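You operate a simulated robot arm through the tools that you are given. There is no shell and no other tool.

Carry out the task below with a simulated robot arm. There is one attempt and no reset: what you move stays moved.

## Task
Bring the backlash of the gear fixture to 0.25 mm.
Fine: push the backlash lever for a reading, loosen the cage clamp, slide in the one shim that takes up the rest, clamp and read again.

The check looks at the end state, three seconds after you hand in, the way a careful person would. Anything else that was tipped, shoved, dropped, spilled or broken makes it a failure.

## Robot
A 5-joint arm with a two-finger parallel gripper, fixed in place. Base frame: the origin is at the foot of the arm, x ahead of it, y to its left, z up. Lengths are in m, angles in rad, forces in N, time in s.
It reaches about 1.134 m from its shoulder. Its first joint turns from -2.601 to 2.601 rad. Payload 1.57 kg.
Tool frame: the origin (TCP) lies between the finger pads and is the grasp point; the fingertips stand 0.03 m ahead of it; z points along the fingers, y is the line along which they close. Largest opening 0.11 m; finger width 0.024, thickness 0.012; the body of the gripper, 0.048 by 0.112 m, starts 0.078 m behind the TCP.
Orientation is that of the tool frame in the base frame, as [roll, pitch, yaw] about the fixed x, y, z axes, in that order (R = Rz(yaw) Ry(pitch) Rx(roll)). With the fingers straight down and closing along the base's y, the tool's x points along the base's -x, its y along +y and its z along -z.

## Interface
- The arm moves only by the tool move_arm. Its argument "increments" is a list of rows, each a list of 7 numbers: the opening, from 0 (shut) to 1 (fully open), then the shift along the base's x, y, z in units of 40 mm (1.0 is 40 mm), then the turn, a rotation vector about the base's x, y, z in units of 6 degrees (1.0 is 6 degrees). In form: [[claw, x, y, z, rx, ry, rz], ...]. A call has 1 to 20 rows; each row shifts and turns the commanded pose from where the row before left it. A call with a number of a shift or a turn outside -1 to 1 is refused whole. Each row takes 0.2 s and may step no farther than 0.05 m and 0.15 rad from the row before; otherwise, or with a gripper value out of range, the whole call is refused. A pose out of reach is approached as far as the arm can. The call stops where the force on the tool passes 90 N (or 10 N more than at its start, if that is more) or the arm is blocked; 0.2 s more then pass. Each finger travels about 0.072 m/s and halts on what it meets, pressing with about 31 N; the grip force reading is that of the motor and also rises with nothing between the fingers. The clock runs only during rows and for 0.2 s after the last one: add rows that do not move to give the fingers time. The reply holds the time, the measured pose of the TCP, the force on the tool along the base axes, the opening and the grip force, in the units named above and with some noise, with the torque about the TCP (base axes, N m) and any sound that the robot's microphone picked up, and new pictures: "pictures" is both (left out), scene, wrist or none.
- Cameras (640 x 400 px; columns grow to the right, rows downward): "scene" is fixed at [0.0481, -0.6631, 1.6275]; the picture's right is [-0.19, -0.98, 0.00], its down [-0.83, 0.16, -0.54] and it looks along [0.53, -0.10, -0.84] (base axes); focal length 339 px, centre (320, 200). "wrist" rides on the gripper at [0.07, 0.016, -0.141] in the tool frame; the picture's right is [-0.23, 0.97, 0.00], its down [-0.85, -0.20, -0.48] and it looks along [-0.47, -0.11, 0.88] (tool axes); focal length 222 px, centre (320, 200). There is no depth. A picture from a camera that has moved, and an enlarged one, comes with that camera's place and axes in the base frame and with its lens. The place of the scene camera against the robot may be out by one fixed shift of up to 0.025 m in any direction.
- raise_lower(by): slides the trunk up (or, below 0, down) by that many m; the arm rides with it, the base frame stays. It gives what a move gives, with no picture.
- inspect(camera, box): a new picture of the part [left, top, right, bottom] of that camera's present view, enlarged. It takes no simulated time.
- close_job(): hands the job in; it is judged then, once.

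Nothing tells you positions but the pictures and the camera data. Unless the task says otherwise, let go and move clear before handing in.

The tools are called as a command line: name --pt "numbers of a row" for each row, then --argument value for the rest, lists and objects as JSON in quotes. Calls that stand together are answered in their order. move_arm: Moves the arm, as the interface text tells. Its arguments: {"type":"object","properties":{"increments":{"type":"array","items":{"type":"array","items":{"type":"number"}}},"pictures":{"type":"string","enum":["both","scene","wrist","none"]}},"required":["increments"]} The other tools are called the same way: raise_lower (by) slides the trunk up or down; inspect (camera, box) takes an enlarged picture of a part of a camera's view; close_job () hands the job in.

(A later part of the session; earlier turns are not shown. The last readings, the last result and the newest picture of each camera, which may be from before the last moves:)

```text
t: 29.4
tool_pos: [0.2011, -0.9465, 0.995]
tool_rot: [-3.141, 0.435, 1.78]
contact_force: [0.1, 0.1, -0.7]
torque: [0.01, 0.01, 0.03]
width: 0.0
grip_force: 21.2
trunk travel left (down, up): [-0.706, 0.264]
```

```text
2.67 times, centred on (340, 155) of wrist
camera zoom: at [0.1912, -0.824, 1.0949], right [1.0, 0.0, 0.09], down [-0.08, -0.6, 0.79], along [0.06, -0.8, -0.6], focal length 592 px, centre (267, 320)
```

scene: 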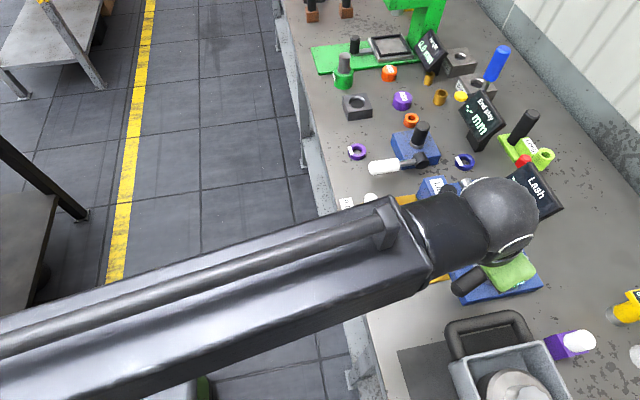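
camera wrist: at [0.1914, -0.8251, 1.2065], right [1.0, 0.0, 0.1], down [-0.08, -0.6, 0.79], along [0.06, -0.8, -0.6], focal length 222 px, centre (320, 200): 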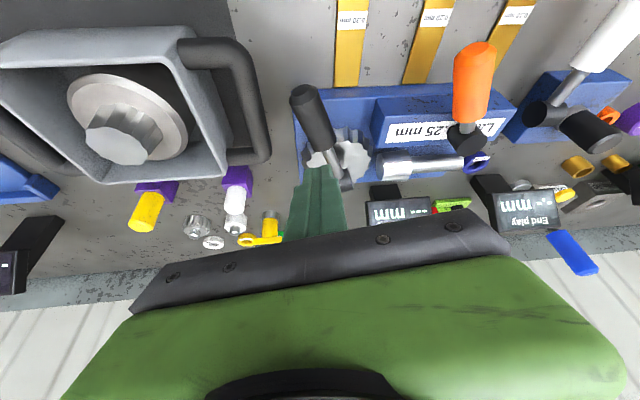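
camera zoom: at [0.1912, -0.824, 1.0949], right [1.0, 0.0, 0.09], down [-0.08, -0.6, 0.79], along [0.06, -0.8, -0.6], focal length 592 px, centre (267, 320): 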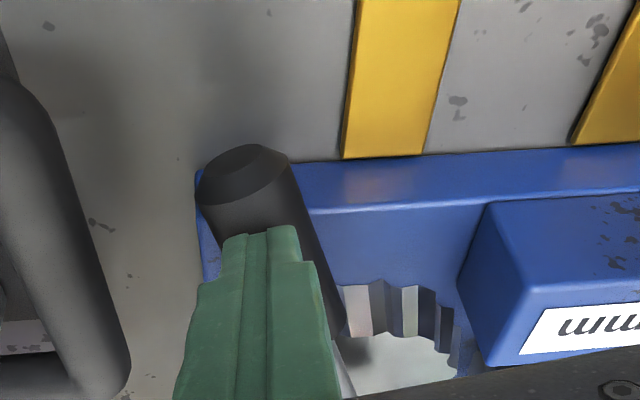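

raise_lower --by -0.01

inspect --camera "scene" --box '[440, 160, 600, 260]'

inspect --camera "wrist" --box '[220, 80, 460, 230]'

```text
t: 30.0
tool_pos: [0.2004, -0.9453, 0.9862]
tool_rot: [-3.141, 0.437, 1.78]
contact_force: [0.4, -1.4, 15.4]
torque: [-0.14, 0.01, 0.02]
width: 0.0
grip_force: 21.3
trunk travel left (down, up): [-0.696, 0.274]
```

```text
4.00 times, centred on (520, 210) of scene
camera zoom: at [0.0481, -0.6631, 1.6275], right [-0.19, -0.98, 0.0], down [-0.83, 0.16, -0.54], along [0.53, -0.1, -0.84], focal length 1355 px, centre (-480, 160)
```

zoom: 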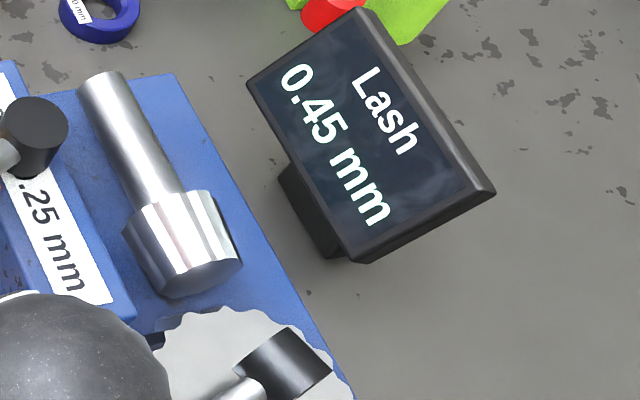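

```text
2.67 times, centred on (340, 155) of wrist
camera zoom: at [0.1911, -0.823, 1.0861], right [1.0, 0.0, 0.1], down [-0.08, -0.6, 0.8], along [0.06, -0.8, -0.6], focal length 592 px, centre (267, 320)
```

zoom: 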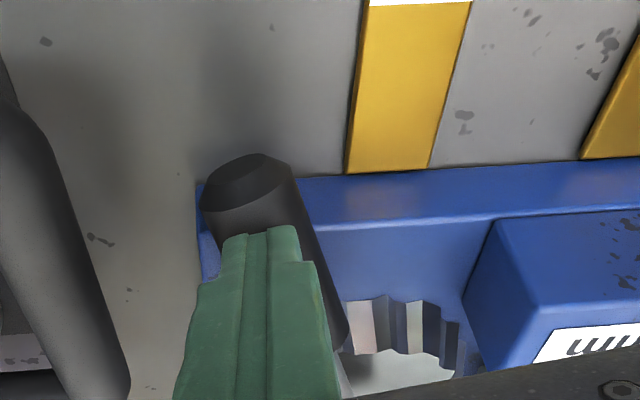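

The display reads 0.45 mm, with the lever against a 15 N stop. So 0.45 − 0.25 = 0.20 mm remains to be taken up — the 0.20 shim (brown knob). Raising off the lever.

raise_lower --by 0.12

inspect --camera "scene" --box '[440, 160, 600, 260]'

inspect --camera "wrist" --box '[220, 80, 540, 280]'

```text
t: 31.5
tool_pos: [0.201, -0.9474, 1.1053]
tool_rot: [3.141, 0.436, 1.78]
contact_force: [0.5, 0.0, 0.4]
torque: [0.01, -0.03, -0.01]
width: 0.0
grip_force: 20.9
trunk travel left (down, up): [-0.816, 0.154]
```

```text
4.00 times, centred on (520, 210) of scene
camera zoom: at [0.0481, -0.6631, 1.6275], right [-0.19, -0.98, 0.0], down [-0.83, 0.16, -0.54], along [0.53, -0.1, -0.84], focal length 1355 px, centre (-480, 160)
```

zoom: 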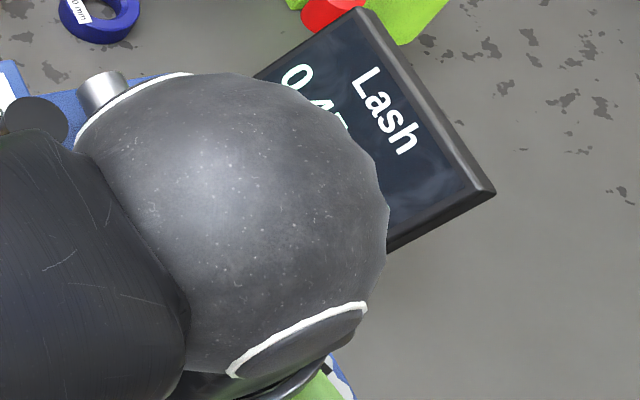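

```text
2.00 times, centred on (380, 180) of wrist
camera zoom: at [0.1912, -0.8241, 1.2048], right [1.0, 0.0, 0.1], down [-0.08, -0.6, 0.79], along [0.06, -0.8, -0.6], focal length 444 px, centre (200, 240)
```

zoom: 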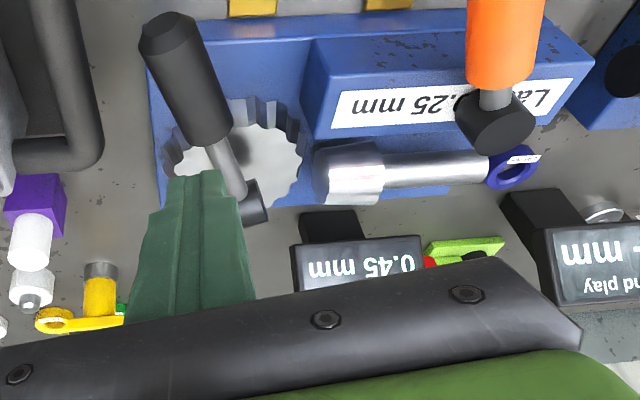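

Reading 0.45 mm persists and the lever sprang back. Next I go to the +x side of the orange clamp lever's grip (closed fingers, still high), then lower to grip height to swing it.

move_arm --pt "0 0.955 0.285 0 0 0 0.392" --pt "0 0.955 0.285 0 0 0 0.392" --pt "0 0.955 0.285 0 0 0 0.392" --pt "0 0.955 0.285 0 0 0 0.392" --pt "0 0.955 0.285 0 0 0 0.392" --pictures "both"

inspect --camera "wrist" --box '[200, 80, 440, 230]'

```text
t: 32.7
tool_pos: [0.3914, -0.8899, 1.1054]
tool_rot: [-3.14, 0.433, 1.986]
contact_force: [0.3, 0.1, -0.1]
torque: [0.0, -0.02, -0.01]
width: 0.0
grip_force: 21.2
trunk travel left (down, up): [-0.816, 0.154]
camera wrist: at [0.3582, -0.771, 1.2048], right [0.97, 0.2, 0.09], down [0.05, -0.61, 0.79], along [0.22, -0.77, -0.6], focal length 222 px, centre (320, 200)
```

scene: 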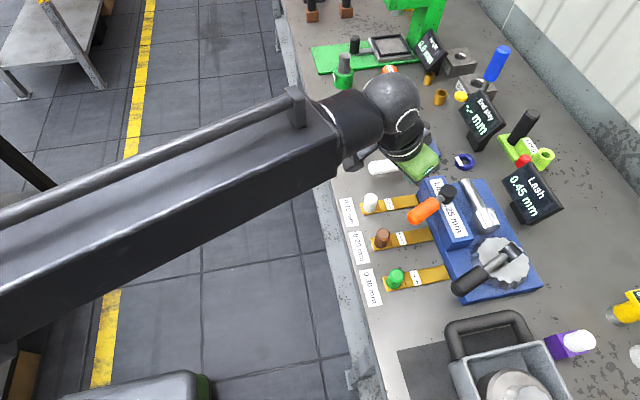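
wrist: 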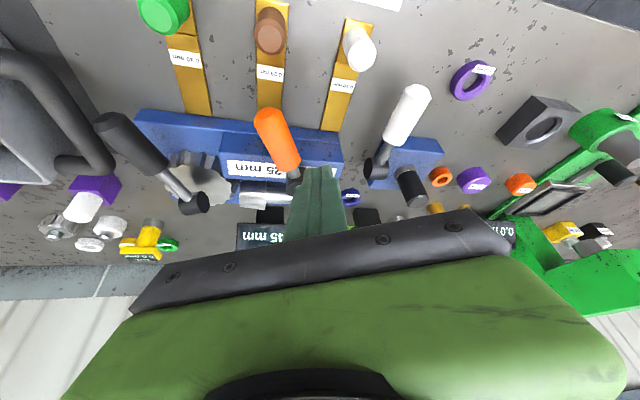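

```text
2.67 times, centred on (320, 155) of wrist
camera zoom: at [0.3582, -0.771, 1.2048], right [0.97, 0.2, 0.09], down [0.05, -0.61, 0.79], along [0.22, -0.77, -0.6], focal length 592 px, centre (320, 320)
```

zoom: 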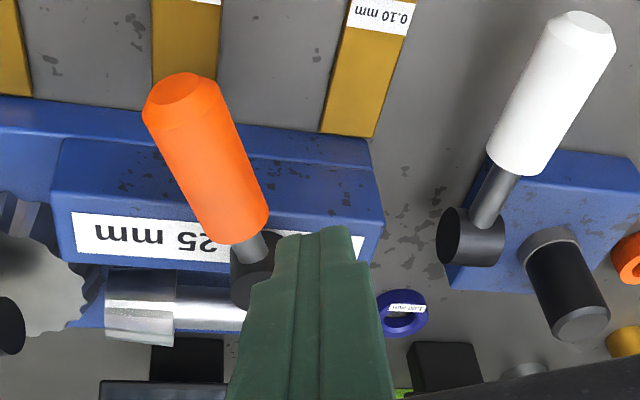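

The orange grip runs from about (0.353,−0.898) to (0.383,−0.97) at z≈1.0; the fingertip is at (0.397,−0.901), clear on its +x side. Lowering to grip height.

raise_lower --by -0.093

inspect --camera "wrist" --box '[200, 80, 440, 230]'

```text
t: 34.0
tool_pos: [0.3912, -0.8902, 1.013]
tool_rot: [3.141, 0.432, 1.983]
contact_force: [-0.6, -0.3, 1.3]
torque: [-0.03, 0.0, 0.0]
width: 0.0
grip_force: 22.1
trunk travel left (down, up): [-0.723, 0.247]
```

```text
2.67 times, centred on (320, 155) of wrist
camera zoom: at [0.3573, -0.7712, 1.112], right [0.97, 0.2, 0.09], down [0.05, -0.61, 0.79], along [0.22, -0.77, -0.6], focal length 592 px, centre (320, 320)
```

zoom: 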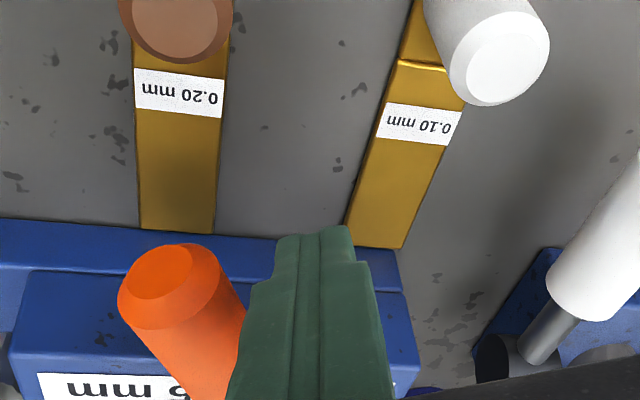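

Contact geometry confirmed (grip end z≈1.003). I'll push the grip gently toward −x (counter-clockwise from above, the usual loosening direction) with small steps and watch force.

move_arm --pt "0 -0.3 -0.028 0 0 0 -0.112" --pt "0 -0.3 -0.028 0 0 0 -0.112" --pt "0 -0.14 -0.04 0 0 0 -0.06" --pt "0 -0.14 -0.04 0 0 0 -0.06" --pictures "none"

inspect --camera "wrist" --box '[200, 80, 440, 230]'

```text
t: 35.0
tool_pos: [0.3719, -0.8912, 1.0101]
tool_rot: [3.132, 0.437, 1.954]
contact_force: [63.6, 0.4, 12.8]
torque: [-0.24, -1.05, 1.39]
width: 0.0001
grip_force: 20.9
trunk travel left (down, up): [-0.723, 0.247]
```

```text
2.67 times, centred on (320, 155) of wrist
camera zoom: at [0.3397, -0.772, 1.1115], right [0.98, 0.18, 0.1], down [0.02, -0.61, 0.79], along [0.2, -0.77, -0.6], focal length 592 px, centre (320, 320)
```

zoom: 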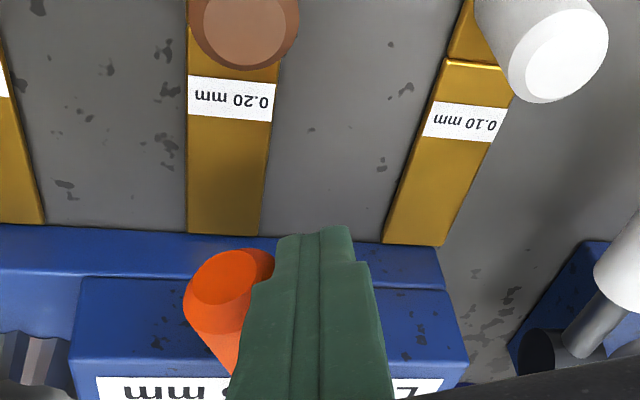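

Pushing toward −x meets a hard stop (64 N, no motion), so that is the tight end. I'll back off, lift over, and push from the −x side toward +x instead.

move_arm --pt "0 0.28 0.08 0 0 0 0.12" --pt "0 0.2 0.02 0 0 0 0.08" --pictures "none"

raise_lower --by 0.07

inspect --camera "wrist" --box '[200, 80, 440, 230]'

```text
t: 35.6
tool_pos: [0.3733, -0.8901, 1.0115]
tool_rot: [-3.137, 0.43, 1.969]
contact_force: [8.3, 5.3, 0.4]
torque: [0.11, -0.11, 0.14]
width: 0.0
grip_force: 21.1
trunk travel left (down, up): [-0.723, 0.247]
```

```text
t: 36.6
tool_pos: [0.3753, -0.8916, 1.0821]
tool_rot: [-3.139, 0.433, 1.972]
contact_force: [-1.0, -0.6, 0.0]
torque: [0.01, 0.02, -0.01]
width: 0.0
grip_force: 21.5
trunk travel left (down, up): [-0.793, 0.177]
```

```text
2.67 times, centred on (320, 155) of wrist
camera zoom: at [0.3428, -0.7722, 1.1819], right [0.98, 0.19, 0.09], down [0.04, -0.61, 0.79], along [0.21, -0.77, -0.6], focal length 592 px, centre (320, 320)
```

zoom: 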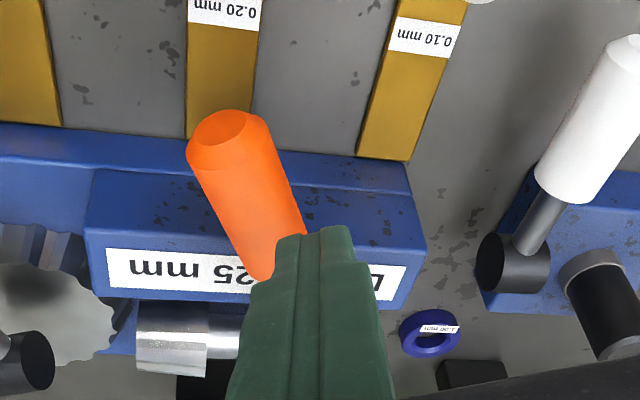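

move_arm --pt "0 -0.767 -0.23 0 0 0 -0.317" --pt "0 -0.767 -0.23 0 0 0 -0.317" --pictures "none"

inspect --camera "wrist" --box '[200, 80, 440, 230]'

```text
t: 37.2
tool_pos: [0.3132, -0.9109, 1.0817]
tool_rot: [-3.141, 0.434, 1.903]
contact_force: [-0.6, 0.1, 0.5]
torque: [-0.03, -0.02, -0.01]
width: 0.0001
grip_force: 21.1
trunk travel left (down, up): [-0.793, 0.177]
```

```text
2.67 times, centred on (320, 155) of wrist
camera zoom: at [0.2898, -0.7889, 1.1819], right [0.99, 0.12, 0.09], down [0.0, -0.61, 0.79], along [0.15, -0.78, -0.6], focal length 592 px, centre (320, 320)
```

zoom: 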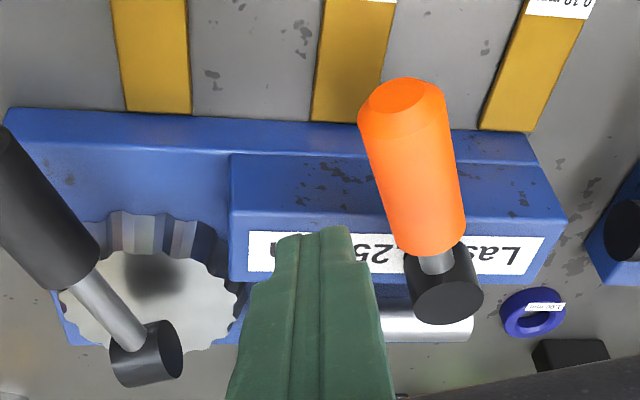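

Clear view: fingertip on the −x side of the orange grip. I'll nudge nearer the pivot, lower to grip height and push toward +x in small steps.

move_arm --pt "0 0.29 -0.27 0 0 0 0.07" --pictures "none"

raise_lower --by -0.069

inspect --camera "wrist" --box '[200, 80, 440, 230]'

```text
t: 37.6
tool_pos: [0.3245, -0.921, 1.0813]
tool_rot: [-3.141, 0.433, 1.911]
contact_force: [0.2, -0.3, 0.3]
torque: [0.05, 0.01, 0.02]
width: 0.0001
grip_force: 21.8
trunk travel left (down, up): [-0.793, 0.177]
```

```text
t: 38.7
tool_pos: [0.3254, -0.9207, 1.0126]
tool_rot: [-3.141, 0.433, 1.91]
contact_force: [0.5, -0.5, -0.1]
torque: [0.01, 0.01, 0.03]
width: 0.0
grip_force: 21.4
trunk travel left (down, up): [-0.724, 0.246]
```

```text
2.67 times, centred on (320, 155) of wrist
camera zoom: at [0.3001, -0.7996, 1.1129], right [0.99, 0.13, 0.09], down [0.0, -0.61, 0.79], along [0.16, -0.78, -0.6], focal length 592 px, centre (320, 320)
```

zoom: 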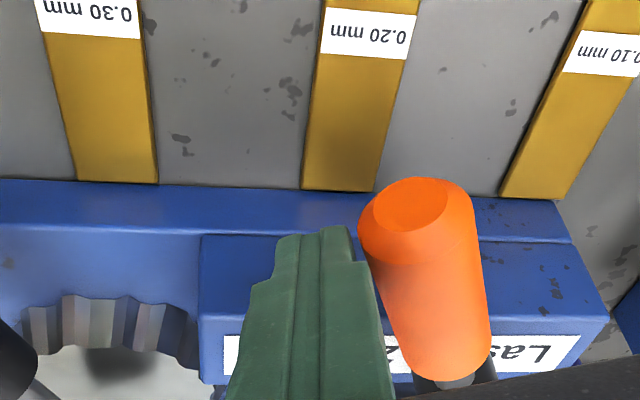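

move_arm --pt "0 0.24 0.19 0 0 0 0.113" --pt "0 0.24 0.19 0 0 0 0.113" --pt "0 0.13 0.055 0 0 0 0.056" --pt "0 0.13 0.055 0 0 0 0.056" --pictures "none"

inspect --camera "wrist" --box '[200, 80, 440, 230]'

```text
t: 39.7
tool_pos: [0.3544, -0.9, 1.0122]
tool_rot: [3.141, 0.432, 1.946]
contact_force: [-1.8, -1.5, -0.8]
torque: [0.0, 0.01, -0.01]
width: 0.0
grip_force: 21.8
trunk travel left (down, up): [-0.724, 0.246]
```

```text
2.67 times, centred on (320, 155) of wrist
camera zoom: at [0.3255, -0.781, 1.1128], right [0.98, 0.17, 0.09], down [0.03, -0.61, 0.79], along [0.19, -0.78, -0.6], focal length 592 px, centre (320, 320)
```

zoom: 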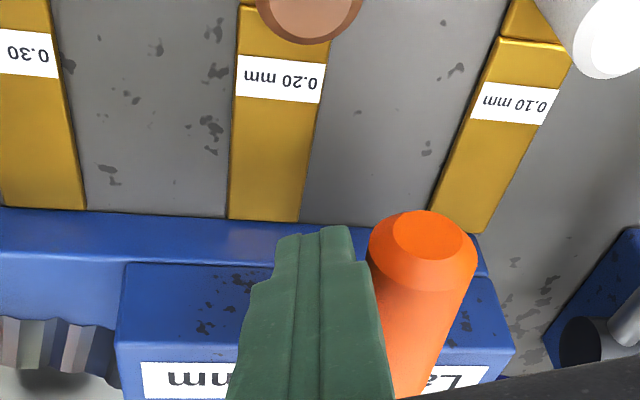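

The lever moves freely (≈2 N) toward +x. Continuing the swing.

move_arm --pt "0 0.28 0.046 0 0 0 0.108" --pt "0 0.28 0.046 0 0 0 0.108" --pt "0 0.28 0.046 0 0 0 0.108" --pt "0 0.285 -0.038 0 0 0 0.094" --pt "0 0.285 -0.038 0 0 0 0.094" --pictures "scene"

inspect --camera "wrist" --box '[200, 80, 440, 230]'

inspect --camera "scene" --box '[360, 140, 600, 290]'

```text
t: 40.9
tool_pos: [0.4023, -0.8987, 1.0131]
tool_rot: [-3.139, 0.425, 1.997]
contact_force: [-43.7, 17.2, -15.8]
torque: [0.61, 1.27, -0.42]
width: 0.0004
grip_force: 21.1
trunk travel left (down, up): [-0.724, 0.246]
```

scene: 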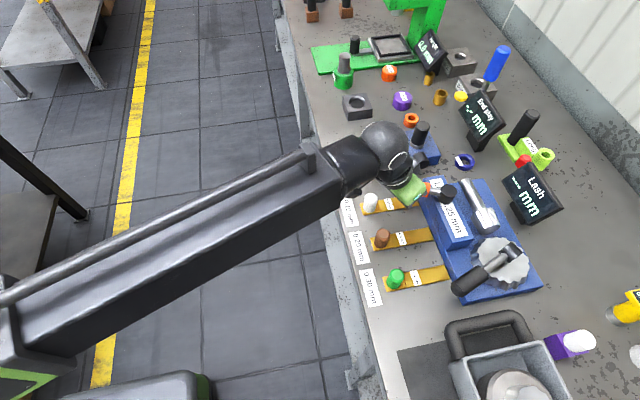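

```text
2.67 times, centred on (320, 155) of wrist
camera zoom: at [0.3677, -0.7803, 1.1139], right [0.97, 0.21, 0.09], down [0.06, -0.61, 0.79], along [0.22, -0.76, -0.61], focal length 592 px, centre (320, 320)
```

zoom: 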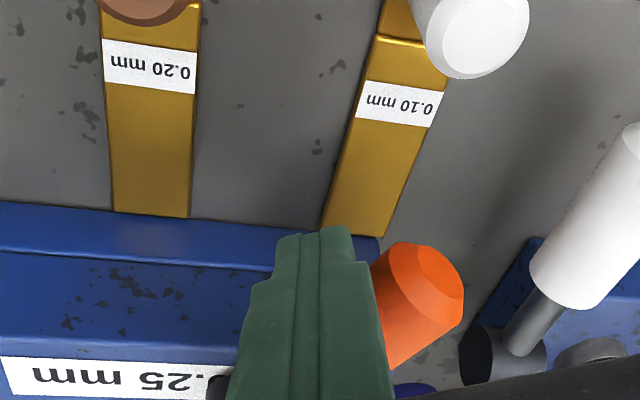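

```text
2.67 times, centred on (480, 215) of scene
camera zoom: at [0.0481, -0.6631, 1.6275], right [-0.19, -0.98, 0.0], down [-0.83, 0.16, -0.54], along [0.53, -0.1, -0.84], focal length 904 px, centre (-107, 160)
```

zoom: 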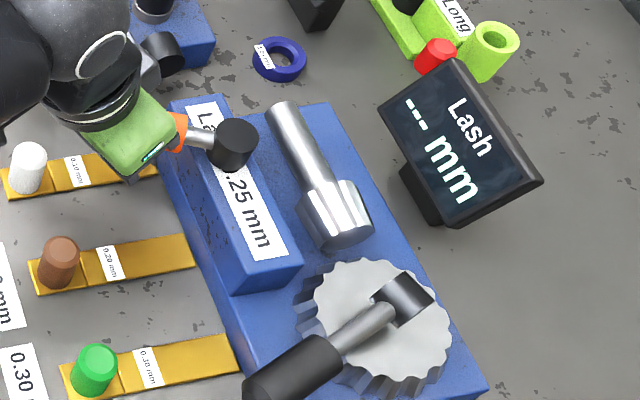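

The lever reached its loose stop (force rose to 47 N) and the display reset to "---", so the clamp is loosened. Backing off and raising to look for the opened slot.

move_arm --pt "0 -0.35 0.04 0 0 0 -0.1" --pt "0 -0.35 0.04 0 0 0 -0.1" --pictures "none"

raise_lower --by 0.09

inspect --camera "wrist" --box '[160, 40, 480, 240]'

inspect --camera "scene" --box '[400, 165, 520, 240]'

```text
t: 41.5
tool_pos: [0.3852, -0.8955, 1.0134]
tool_rot: [3.139, 0.435, 1.98]
contact_force: [-0.2, 0.2, -0.1]
torque: [0.02, -0.02, 0.0]
width: 0.0
grip_force: 21.4
trunk travel left (down, up): [-0.724, 0.246]
```

```text
t: 42.8
tool_pos: [0.3839, -0.8948, 1.1025]
tool_rot: [-3.142, 0.432, 1.98]
contact_force: [-0.7, -0.4, 0.1]
torque: [0.01, 0.03, 0.01]
width: 0.0002
grip_force: 21.7
trunk travel left (down, up): [-0.814, 0.156]
```

```text
2.00 times, centred on (320, 140) of wrist
camera zoom: at [0.3505, -0.7767, 1.2028], right [0.98, 0.2, 0.09], down [0.05, -0.61, 0.79], along [0.21, -0.77, -0.6], focal length 444 px, centre (320, 320)
```

zoom: 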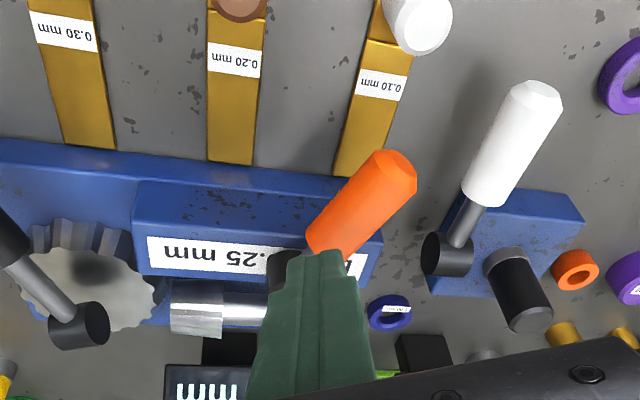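

```text
5.33 times, centred on (460, 202) of scene
camera zoom: at [0.0481, -0.6631, 1.6275], right [-0.19, -0.98, 0.0], down [-0.83, 0.16, -0.54], along [0.53, -0.1, -0.84], focal length 1807 px, centre (-427, 187)
```

zoom: 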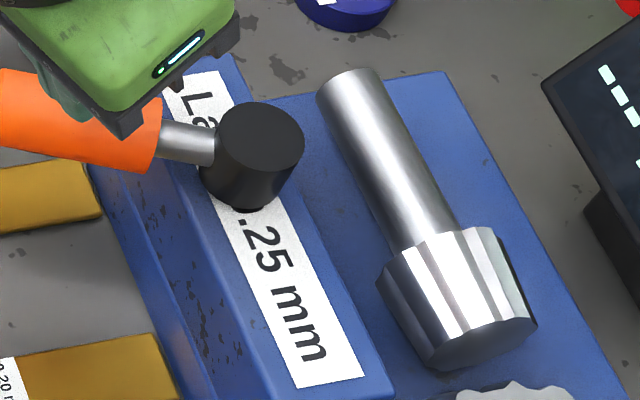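

The clamp lever now points to the loose side. To find the shim slot, I'll retract off the bench, tilt up, and lower the camera for a near-horizontal view of the cage's front face.

move_arm --pt "0.3 -0.38 0.886 0 0 0 0" --pt "0.3 -0.38 0.886 0 0 0 0" --pt "0.3 -0.38 0.886 0 0 0 0" --pt "0.3 -0.38 0.886 0 0 0 0" --pt "0.3 -0.38 0.886 0 0 0 0" --pt "0.3 -0.38 0.886 0 0 0 0" --pt "0.3 -0.38 0.886 0 0 0 0" --pt "0.3 0 0 0.24 -0.766 -0.328 0" --pt "0.3 0 0 0.34 -0.919 -0.394 0" --pt "0.3 0 0 0.39 -0.919 -0.394 0" --pt "0.3 0 0 0.44 -0.919 -0.394 0" --pt "0.3 0 0 0.48 -0.919 -0.394 0" --pt "0.3 0 0 0.52 -0.919 -0.394 0" --pictures "none"

raise_lower --by -0.22

inspect --camera "wrist" --box '[0, 0, 640, 400]'

```text
t: 45.6
tool_pos: [0.2903, -0.6885, 1.1983]
tool_rot: [-3.138, 1.043, 1.983]
contact_force: [0.2, -0.5, 0.0]
torque: [0.01, 0.01, 0.01]
width: 0.0327
grip_force: 0.1
out of reach, approached as far as the arm can: row 11, 12, 13
trunk travel left (down, up): [-0.814, 0.156]
```

```text
t: 47.9
tool_pos: [0.2905, -0.689, 0.979]
tool_rot: [-3.137, 1.042, 1.981]
contact_force: [0.2, 0.2, 0.2]
torque: [0.0, 0.01, 0.01]
width: 0.0329
grip_force: 0.0
trunk travel left (down, up): [-0.594, 0.376]
```

```text
1.00 times, centred on (320, 200) of wrist (not enlarged: the box is as wide or as high as the picture)
camera zoom: at [0.2437, -0.5376, 0.991], right [0.94, 0.28, 0.19], down [-0.17, -0.1, 0.98], along [0.29, -0.96, -0.04], focal length 222 px, centre (320, 200)
```

zoom: 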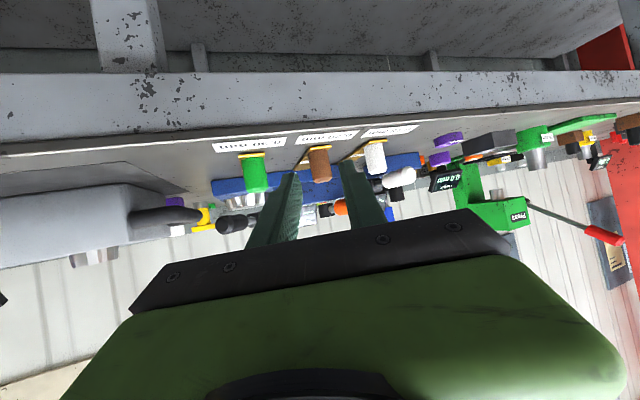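

inspect --camera "wrist" --box '[260, 150, 420, 250]'

inspect --camera "wrist" --box '[290, 160, 380, 215]'

inspect --camera "wrist" --box '[330, 150, 440, 220]'

```text
4.00 times, centred on (340, 200) of wrist
camera zoom: at [0.2437, -0.5376, 0.991], right [0.94, 0.28, 0.19], down [-0.17, -0.1, 0.98], along [0.29, -0.96, -0.04], focal length 888 px, centre (240, 200)
```

zoom: 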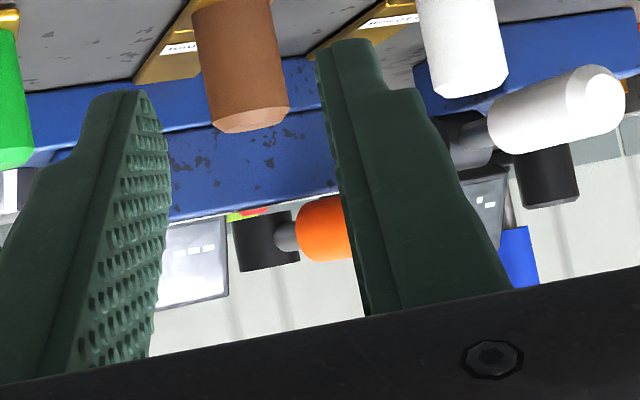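

```text
7.11 times, centred on (335, 188) of wrist
camera zoom: at [0.2437, -0.5376, 0.991], right [0.94, 0.28, 0.19], down [-0.17, -0.1, 0.98], along [0.29, -0.96, -0.04], focal length 1580 px, centre (213, 289)
```

zoom: 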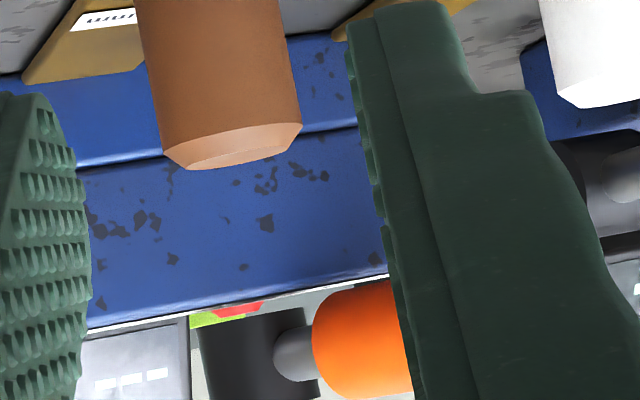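

```text
5.71 times, centred on (385, 185) of wrist
camera zoom: at [0.2437, -0.5376, 0.991], right [0.94, 0.28, 0.19], down [-0.17, -0.1, 0.98], along [0.29, -0.96, -0.04], focal length 1269 px, centre (-51, 286)
```

zoom: 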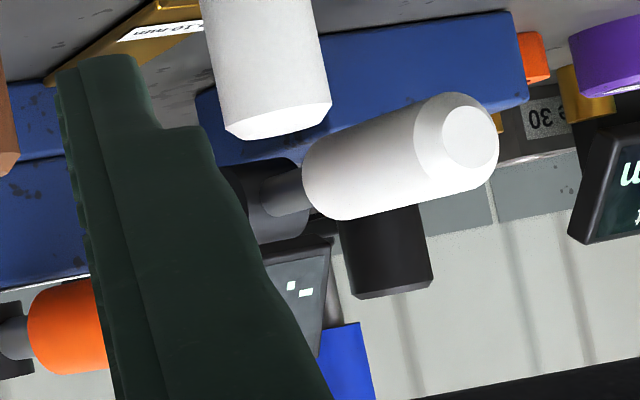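

No obvious slot yet; zooming tightly on the joint line between base and cage block.

inspect --camera "wrist" --box '[298, 160, 346, 190]'

inspect --camera "wrist" --box '[205, 170, 285, 220]'

inspect --camera "scene" --box '[405, 170, 465, 208]'

inspect --camera "scene" --box '[425, 205, 485, 243]'

```text
13.33 times, centred on (322, 175) of wrist
camera zoom: at [0.2437, -0.5376, 0.991], right [0.94, 0.28, 0.19], down [-0.17, -0.1, 0.98], along [0.29, -0.96, -0.04], focal length 2962 px, centre (293, 533)
```

zoom: 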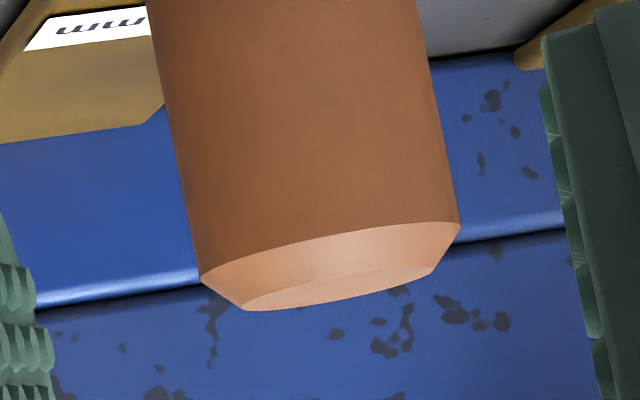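

```text
8.00 times, centred on (245, 195) of wrist
camera zoom: at [0.2437, -0.5376, 0.991], right [0.94, 0.28, 0.19], down [-0.17, -0.1, 0.98], along [0.29, -0.96, -0.04], focal length 1777 px, centre (920, 240)
```

zoom: 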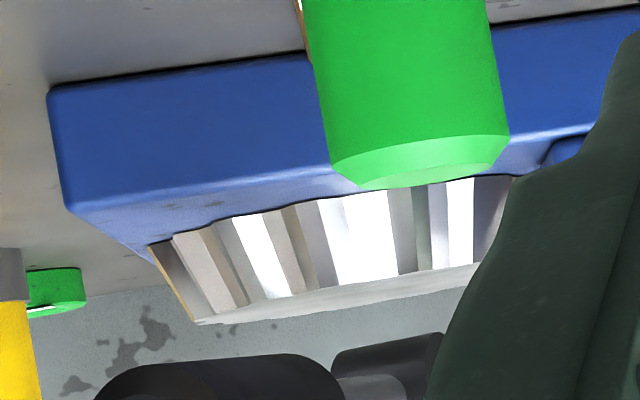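

```text
10.53 times, centred on (435, 189) of scene
camera zoom: at [0.0481, -0.6631, 1.6275], right [-0.19, -0.98, 0.0], down [-0.83, 0.16, -0.54], along [0.53, -0.1, -0.84], focal length 3566 px, centre (-890, 316)
```

zoom: 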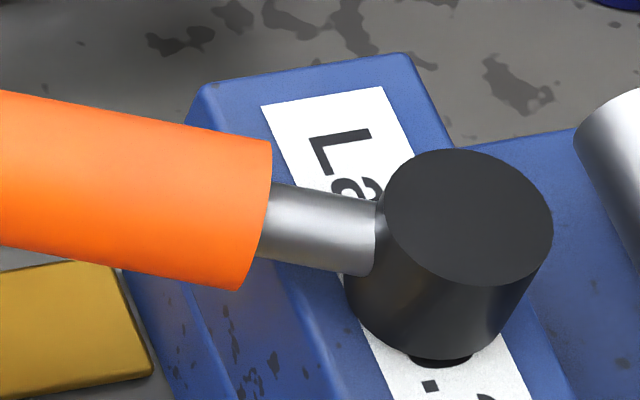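

```text
10.53 times, centred on (455, 224) of scene
camera zoom: at [0.0481, -0.6631, 1.6275], right [-0.19, -0.98, 0.0], down [-0.83, 0.16, -0.54], along [0.53, -0.1, -0.84], focal length 3566 px, centre (-1101, -53)
```

zoom: 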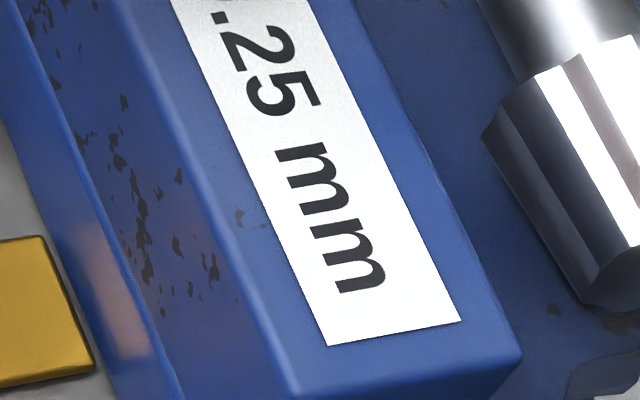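

I'll lower further so the camera is nearly level with the base's top edge (still in front of the bench edge at y≈−0.77), to see any gap under the cage.

raise_lower --by -0.055

inspect --camera "wrist" --box '[240, 150, 400, 250]'

inspect --camera "wrist" --box '[295, 170, 359, 210]'

```text
t: 48.9
tool_pos: [0.2912, -0.6883, 0.9243]
tool_rot: [-3.136, 1.041, 1.981]
contact_force: [0.4, -0.1, -0.2]
torque: [0.01, 0.01, -0.01]
width: 0.033
grip_force: 0.1
trunk travel left (down, up): [-0.539, 0.431]
```

```text
4.00 times, centred on (320, 200) of wrist
camera zoom: at [0.2438, -0.5376, 0.9359], right [0.94, 0.28, 0.19], down [-0.17, -0.09, 0.98], along [0.29, -0.96, -0.04], focal length 888 px, centre (320, 200)
```

zoom: 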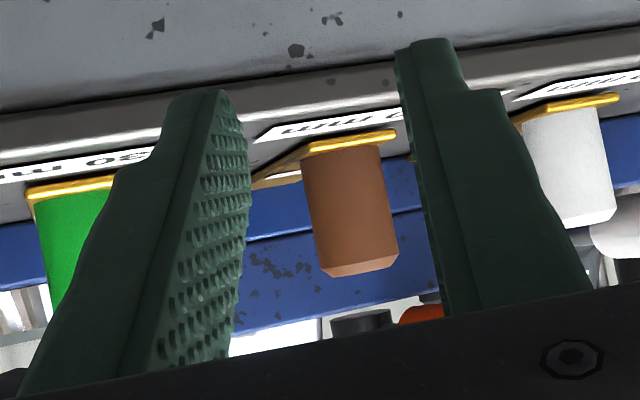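

```text
10.00 times, centred on (327, 190) of wrist
camera zoom: at [0.2438, -0.5376, 0.9359], right [0.94, 0.28, 0.19], down [-0.17, -0.09, 0.98], along [0.29, -0.96, -0.04], focal length 2221 px, centre (250, 300)
```

zoom: 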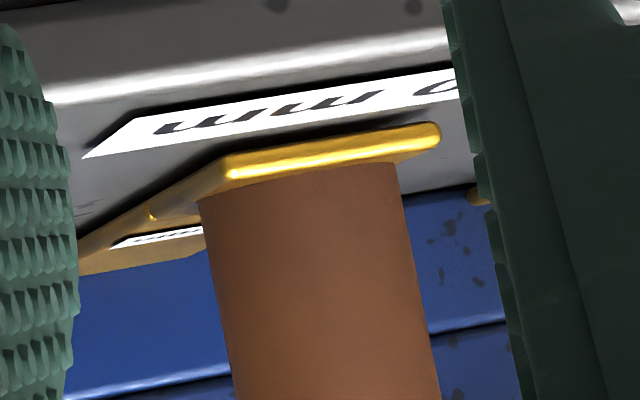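

move_arm --pt "1 0 0 0 0 0 0" --pt "1 0 0 0 0 0 0" --pt "1 0 0 0 0 0 0" --pt "1 0 0 0 0 0 0" --pictures "none"

inspect --camera "wrist" --box '[240, 150, 400, 250]'

inspect --camera "wrist" --box '[320, 175, 384, 215]'

inspect --camera "wrist" --box '[270, 175, 334, 215]'

```text
t: 49.9
tool_pos: [0.2911, -0.6886, 0.9237]
tool_rot: [-3.138, 1.043, 1.98]
contact_force: [-0.6, 0.3, 0.2]
torque: [-0.01, 0.02, -0.03]
width: 0.1104
grip_force: 0.1
trunk travel left (down, up): [-0.539, 0.431]
```

```text
4.00 times, centred on (320, 200) of wrist
camera zoom: at [0.2438, -0.5376, 0.9359], right [0.94, 0.28, 0.19], down [-0.17, -0.1, 0.98], along [0.29, -0.96, -0.04], focal length 888 px, centre (320, 200)
```

zoom: 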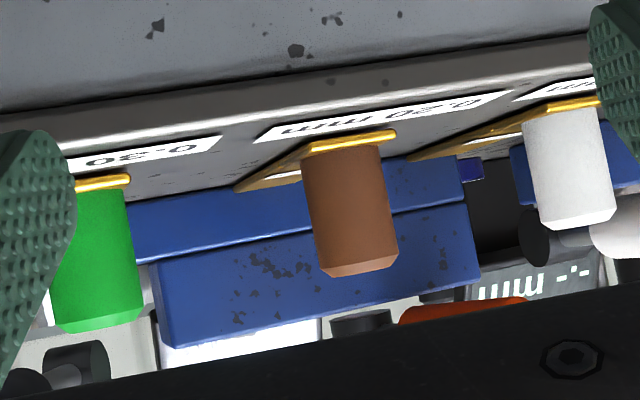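

```text
10.00 times, centred on (352, 195) of wrist
camera zoom: at [0.2438, -0.5376, 0.9359], right [0.94, 0.28, 0.19], down [-0.17, -0.1, 0.98], along [0.29, -0.96, -0.04], focal length 2221 px, centre (0, 250)
```

zoom: 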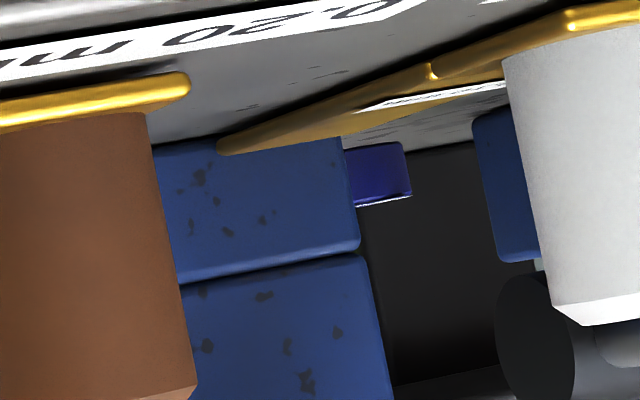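

```text
10.00 times, centred on (302, 195) of wrist
camera zoom: at [0.2438, -0.5376, 0.9359], right [0.94, 0.28, 0.19], down [-0.17, -0.1, 0.98], along [0.29, -0.96, -0.04], focal length 2221 px, centre (500, 250)
```

zoom: 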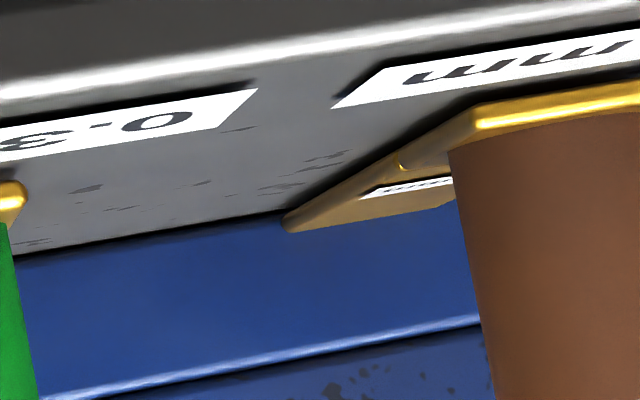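

inspect --camera "wrist" --box '[338, 192, 362, 207]'

inspect --camera "wrist" --box '[276, 201, 300, 216]'

```text
16.00 times, centred on (350, 200) of wrist
camera zoom: at [0.2438, -0.5376, 0.9359], right [0.94, 0.28, 0.19], down [-0.17, -0.1, 0.98], along [0.29, -0.96, -0.04], focal length 3554 px, centre (-160, 208)
```

zoom: 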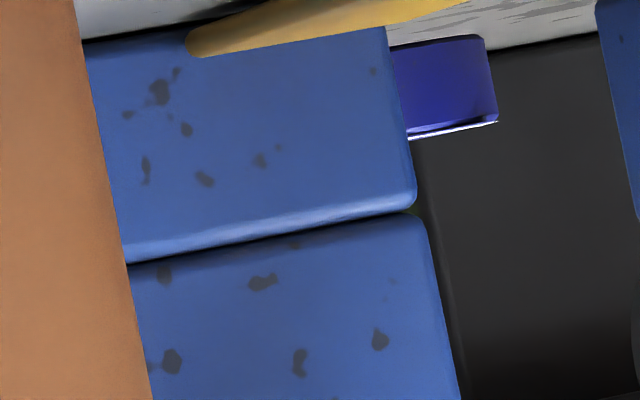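

```text
16.00 times, centred on (288, 208) of wrist
camera zoom: at [0.2438, -0.5376, 0.9359], right [0.94, 0.28, 0.19], down [-0.17, -0.1, 0.98], along [0.29, -0.96, -0.04], focal length 3554 px, centre (832, 64)
```

zoom: 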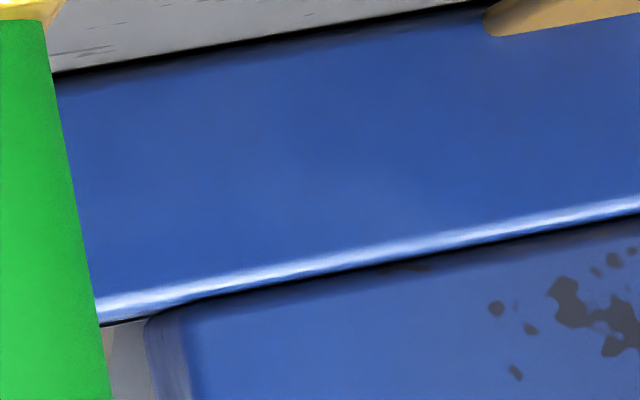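

The near face looks solid (cage sits directly on the base), so the slot may be on the cage's +x end or another hidden face. I'll raise, bring the tool upright, and go to the +x side to look at that end.

raise_lower --by 0.3

move_arm --pt "0.5 0 0 -0.527 0.921 0.39 0" --pt "0.5 0 0 -0.488 0.921 0.39 0" --pt "0.5 0 0 -0.444 0.921 0.39 0" --pt "0.5 0 0 -0.395 0.921 0.39 0" --pt "0.5 0 0 -0.342 0.921 0.39 0" --pt "0.5 0 0 -0.285 0.921 0.39 0" --pt "0.5 0 0 -0.226 0.921 0.39 0" --pt "0.5 0 0 -0.162 0.921 0.39 0" --pt "0.5 0 0 -0.098 0.921 0.39 0" --pt "0.5 0 0 -0.033 0.921 0.39 0" --pictures "none"

move_arm --pt "0.5 0.396 -0.031 0 0 0 -0.99" --pt "0.5 0.396 -0.031 0 0 0 -0.99" --pt "0.5 0.396 -0.031 0 0 0 -0.99" --pt "0.5 0.396 -0.031 0 0 0 -0.99" --pt "0.5 0.396 -0.031 0 0 0 -0.99" --pt "0.5 0.396 -0.031 0 0 0 -0.99" --pt "0.5 0.396 -0.031 0 0 0 -0.99" --pt "0.5 0.396 -0.031 0 0 0 -0.99" --pt "0.5 0.396 -0.031 0 0 0 -0.99" --pt "0.5 0.396 -0.031 0 0 0 -0.99" --pt "0.5 0.396 -0.031 0 0 0 -0.99" --pt "0.5 0.396 -0.031 0 0 0 -0.99" --pt "0.5 0.396 -0.031 0 0 0 -0.99" --pt "0.5 0.396 -0.031 0 0 0 -0.99" --pt "0.5 0.396 -0.031 0 0 0 -0.99" --pt "0.5 0.396 -0.031 0 0 0 -0.99" --pt "0.5 0.396 -0.031 0 0 0 -0.99" --pictures "both"

```text
t: 52.9
tool_pos: [0.2902, -0.6882, 1.2249]
tool_rot: [-3.136, 1.041, 1.983]
contact_force: [0.6, -0.4, 0.2]
torque: [-0.01, 0.03, -0.01]
width: 0.11
grip_force: 0.1
trunk travel left (down, up): [-0.839, 0.131]
```

```text
t: 55.0
tool_pos: [0.2899, -0.6889, 1.1055]
tool_rot: [3.136, -0.007, 1.976]
contact_force: [-0.3, 0.1, -0.1]
torque: [0.0, -0.03, -0.03]
width: 0.055
grip_force: 0.0
trunk travel left (down, up): [-0.839, 0.131]
```

```text
t: 58.6
tool_pos: [0.5595, -0.7089, 1.1064]
tool_rot: [3.137, -0.008, 0.211]
contact_force: [0.3, 0.8, 0.3]
torque: [0.01, -0.01, -0.03]
width: 0.0552
grip_force: 0.0
trunk travel left (down, up): [-0.839, 0.131]
camera wrist: at [0.6306, -0.71, 1.2487], right [-0.02, -1.0, 0.0], down [-0.88, 0.02, 0.47], along [-0.47, 0.01, -0.88], focal length 222 px, centre (320, 200)
```

scene: 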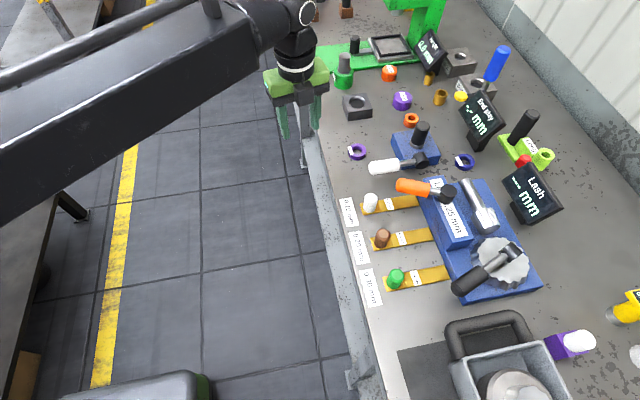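
wrist: 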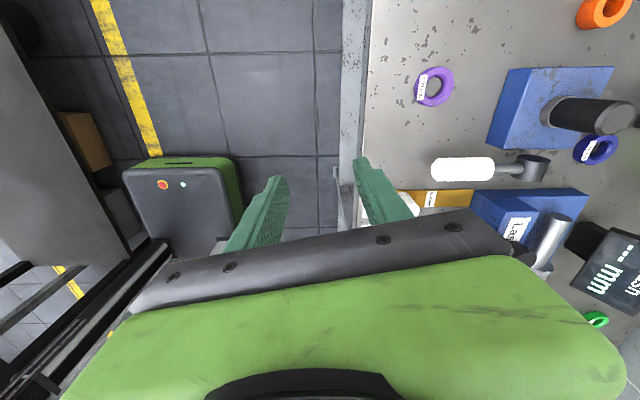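

inspect --camera "wrist" --box '[400, 150, 640, 300]'

inspect --camera "wrist" --box '[460, 180, 572, 250]'

```text
2.67 times, centred on (520, 225) of wrist
camera zoom: at [0.6306, -0.71, 1.2487], right [-0.02, -1.0, 0.0], down [-0.88, 0.02, 0.47], along [-0.47, 0.01, -0.88], focal length 592 px, centre (-213, 133)
```

zoom: 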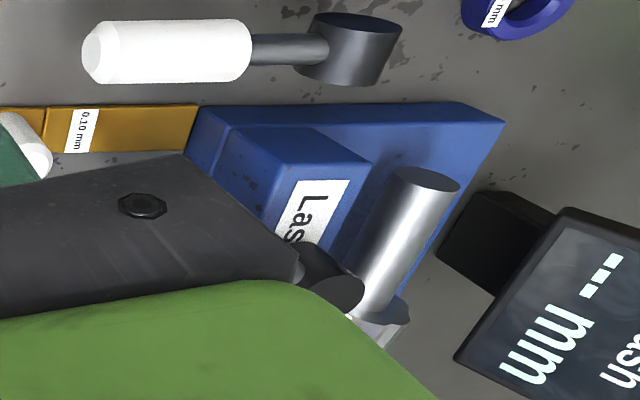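

```text
5.71 times, centred on (516, 215) of wrist
camera zoom: at [0.6306, -0.71, 1.2487], right [-0.02, -1.0, 0.0], down [-0.88, 0.02, 0.47], along [-0.47, 0.01, -0.88], focal length 1269 px, centre (-800, 114)
```

zoom: 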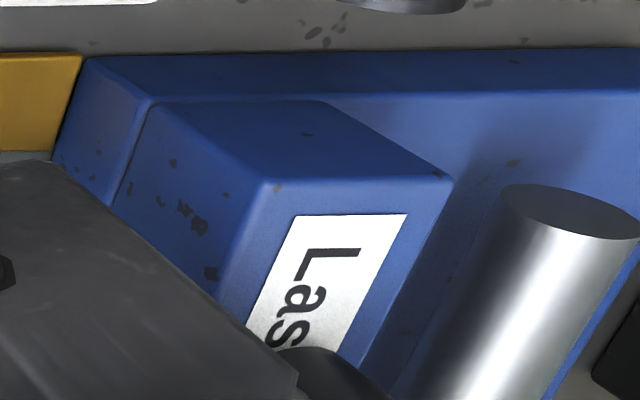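

All visible cage faces (near, top, both ends) look solid. I'll get the best possible view of the far side (between cage and pinion) by flipping the camera outward and extending high over the fixture.

raise_lower --by 0.1

move_arm --pt "0.3 -0.41 -0.19 0 0 0 -0.952" --pt "0.3 -0.41 -0.19 0 0 0 -0.952" --pt "0.3 -0.41 -0.19 0 0 0 -0.952" --pt "0.3 -0.41 -0.19 0 0 0 -0.952" --pt "0.3 -0.41 -0.19 0 0 0 -0.952" --pt "0.3 -0.41 -0.19 0 0 0 -0.952" --pt "0.3 -0.41 -0.19 0 0 0 -0.952" --pt "0.3 -0.41 -0.19 0 0 0 -0.952" --pt "0.3 -0.41 -0.19 0 0 0 -0.952" --pt "0.3 -0.41 -0.19 0 0 0 -0.952" --pt "0.3 -0.41 -0.19 0 0 0 -0.952" --pt "0.3 -0.41 -0.19 0 0 0 -0.952" --pt "0.3 -0.41 -0.19 0 0 0 -0.952" --pt "0.3 -0.41 -0.19 0 0 0 -0.952" --pictures "none"

move_arm --pt "0.3 0 0 0.03 -0.883 -0.357 0" --pt "0.3 0 0 0.089 -0.883 -0.357 0" --pt "0.3 0 0 0.148 -0.883 -0.357 0" --pt "0.3 0 0 0.205 -0.883 -0.357 0" --pt "0.3 0 0 0.26 -0.883 -0.357 0" --pt "0.3 0 0 0.312 -0.883 -0.357 0" --pt "0.3 0 0 0.361 -0.883 -0.357 0" --pt "0.3 0.398 -0.985 0 0 0 0" --pt "0.3 0.398 -0.985 0 0 0 0" --pt "0.3 0.398 -0.985 0 0 0 0" --pt "0.3 0.398 -0.985 0 0 0 0" --pictures "wrist"

```text
t: 60.0
tool_pos: [0.56, -0.7075, 1.2064]
tool_rot: [3.137, -0.008, 0.214]
contact_force: [0.0, -0.2, 0.0]
torque: [0.0, 0.0, 0.0]
width: 0.0549
grip_force: 0.0
trunk travel left (down, up): [-0.939, 0.031]
```

```text
t: 63.0
tool_pos: [0.3266, -0.8153, 1.2053]
tool_rot: [3.141, -0.006, -1.113]
contact_force: [0.6, 0.2, 0.0]
torque: [0.03, -0.01, 0.01]
width: 0.0329
grip_force: 0.1
out of reach, approached as far as the arm can: row 14
trunk travel left (down, up): [-0.939, 0.031]
```

```text
t: 65.4
tool_pos: [0.3893, -0.972, 1.2616]
tool_rot: [3.079, -0.704, -1.089]
contact_force: [0.6, 0.7, 1.0]
torque: [0.03, -0.01, -0.02]
width: 0.033
grip_force: 0.0
trunk travel left (down, up): [-0.939, 0.031]
camera wrist: at [0.365, -0.9426, 1.4168], right [-0.96, -0.26, -0.1], down [-0.24, 0.95, -0.2], along [0.15, -0.17, -0.98], focal length 222 px, centre (320, 200)
```

wrist: 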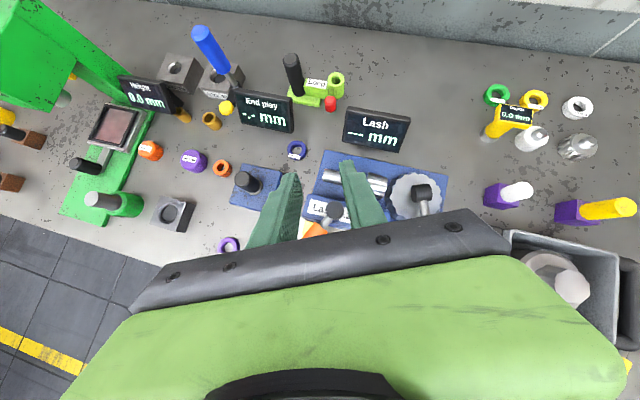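

inspect --camera "wrist" --box '[290, 140, 450, 240]'

inspect --camera "wrist" --box '[295, 165, 391, 225]'

```text
4.00 times, centred on (370, 190) of wrist
camera zoom: at [0.365, -0.9426, 1.4168], right [-0.96, -0.26, -0.1], down [-0.24, 0.95, -0.2], along [0.15, -0.17, -0.98], focal length 888 px, centre (120, 240)
```

zoom: 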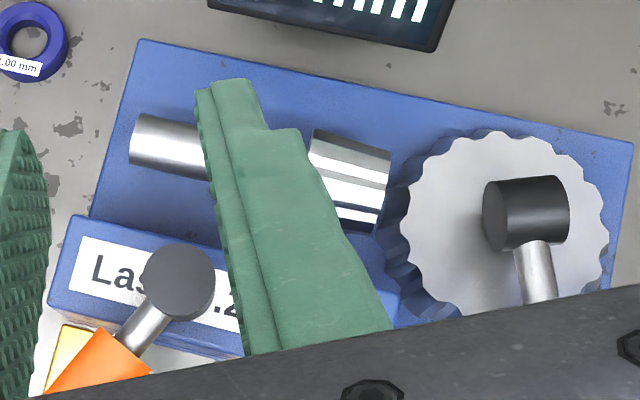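

```text
6.67 times, centred on (343, 195) of wrist
camera zoom: at [0.365, -0.9426, 1.4168], right [-0.96, -0.26, -0.1], down [-0.24, 0.95, -0.2], along [0.15, -0.17, -0.98], focal length 1481 px, centre (167, 233)
```

zoom: 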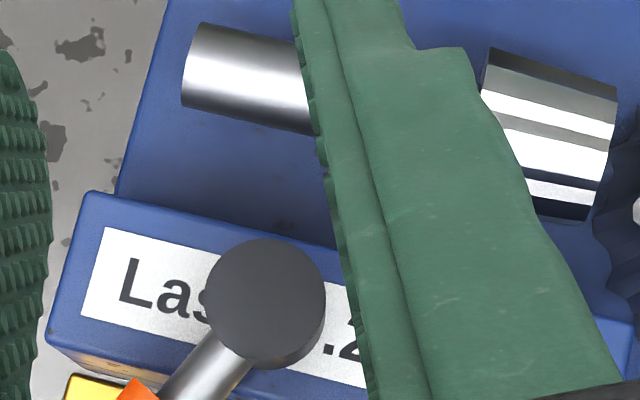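

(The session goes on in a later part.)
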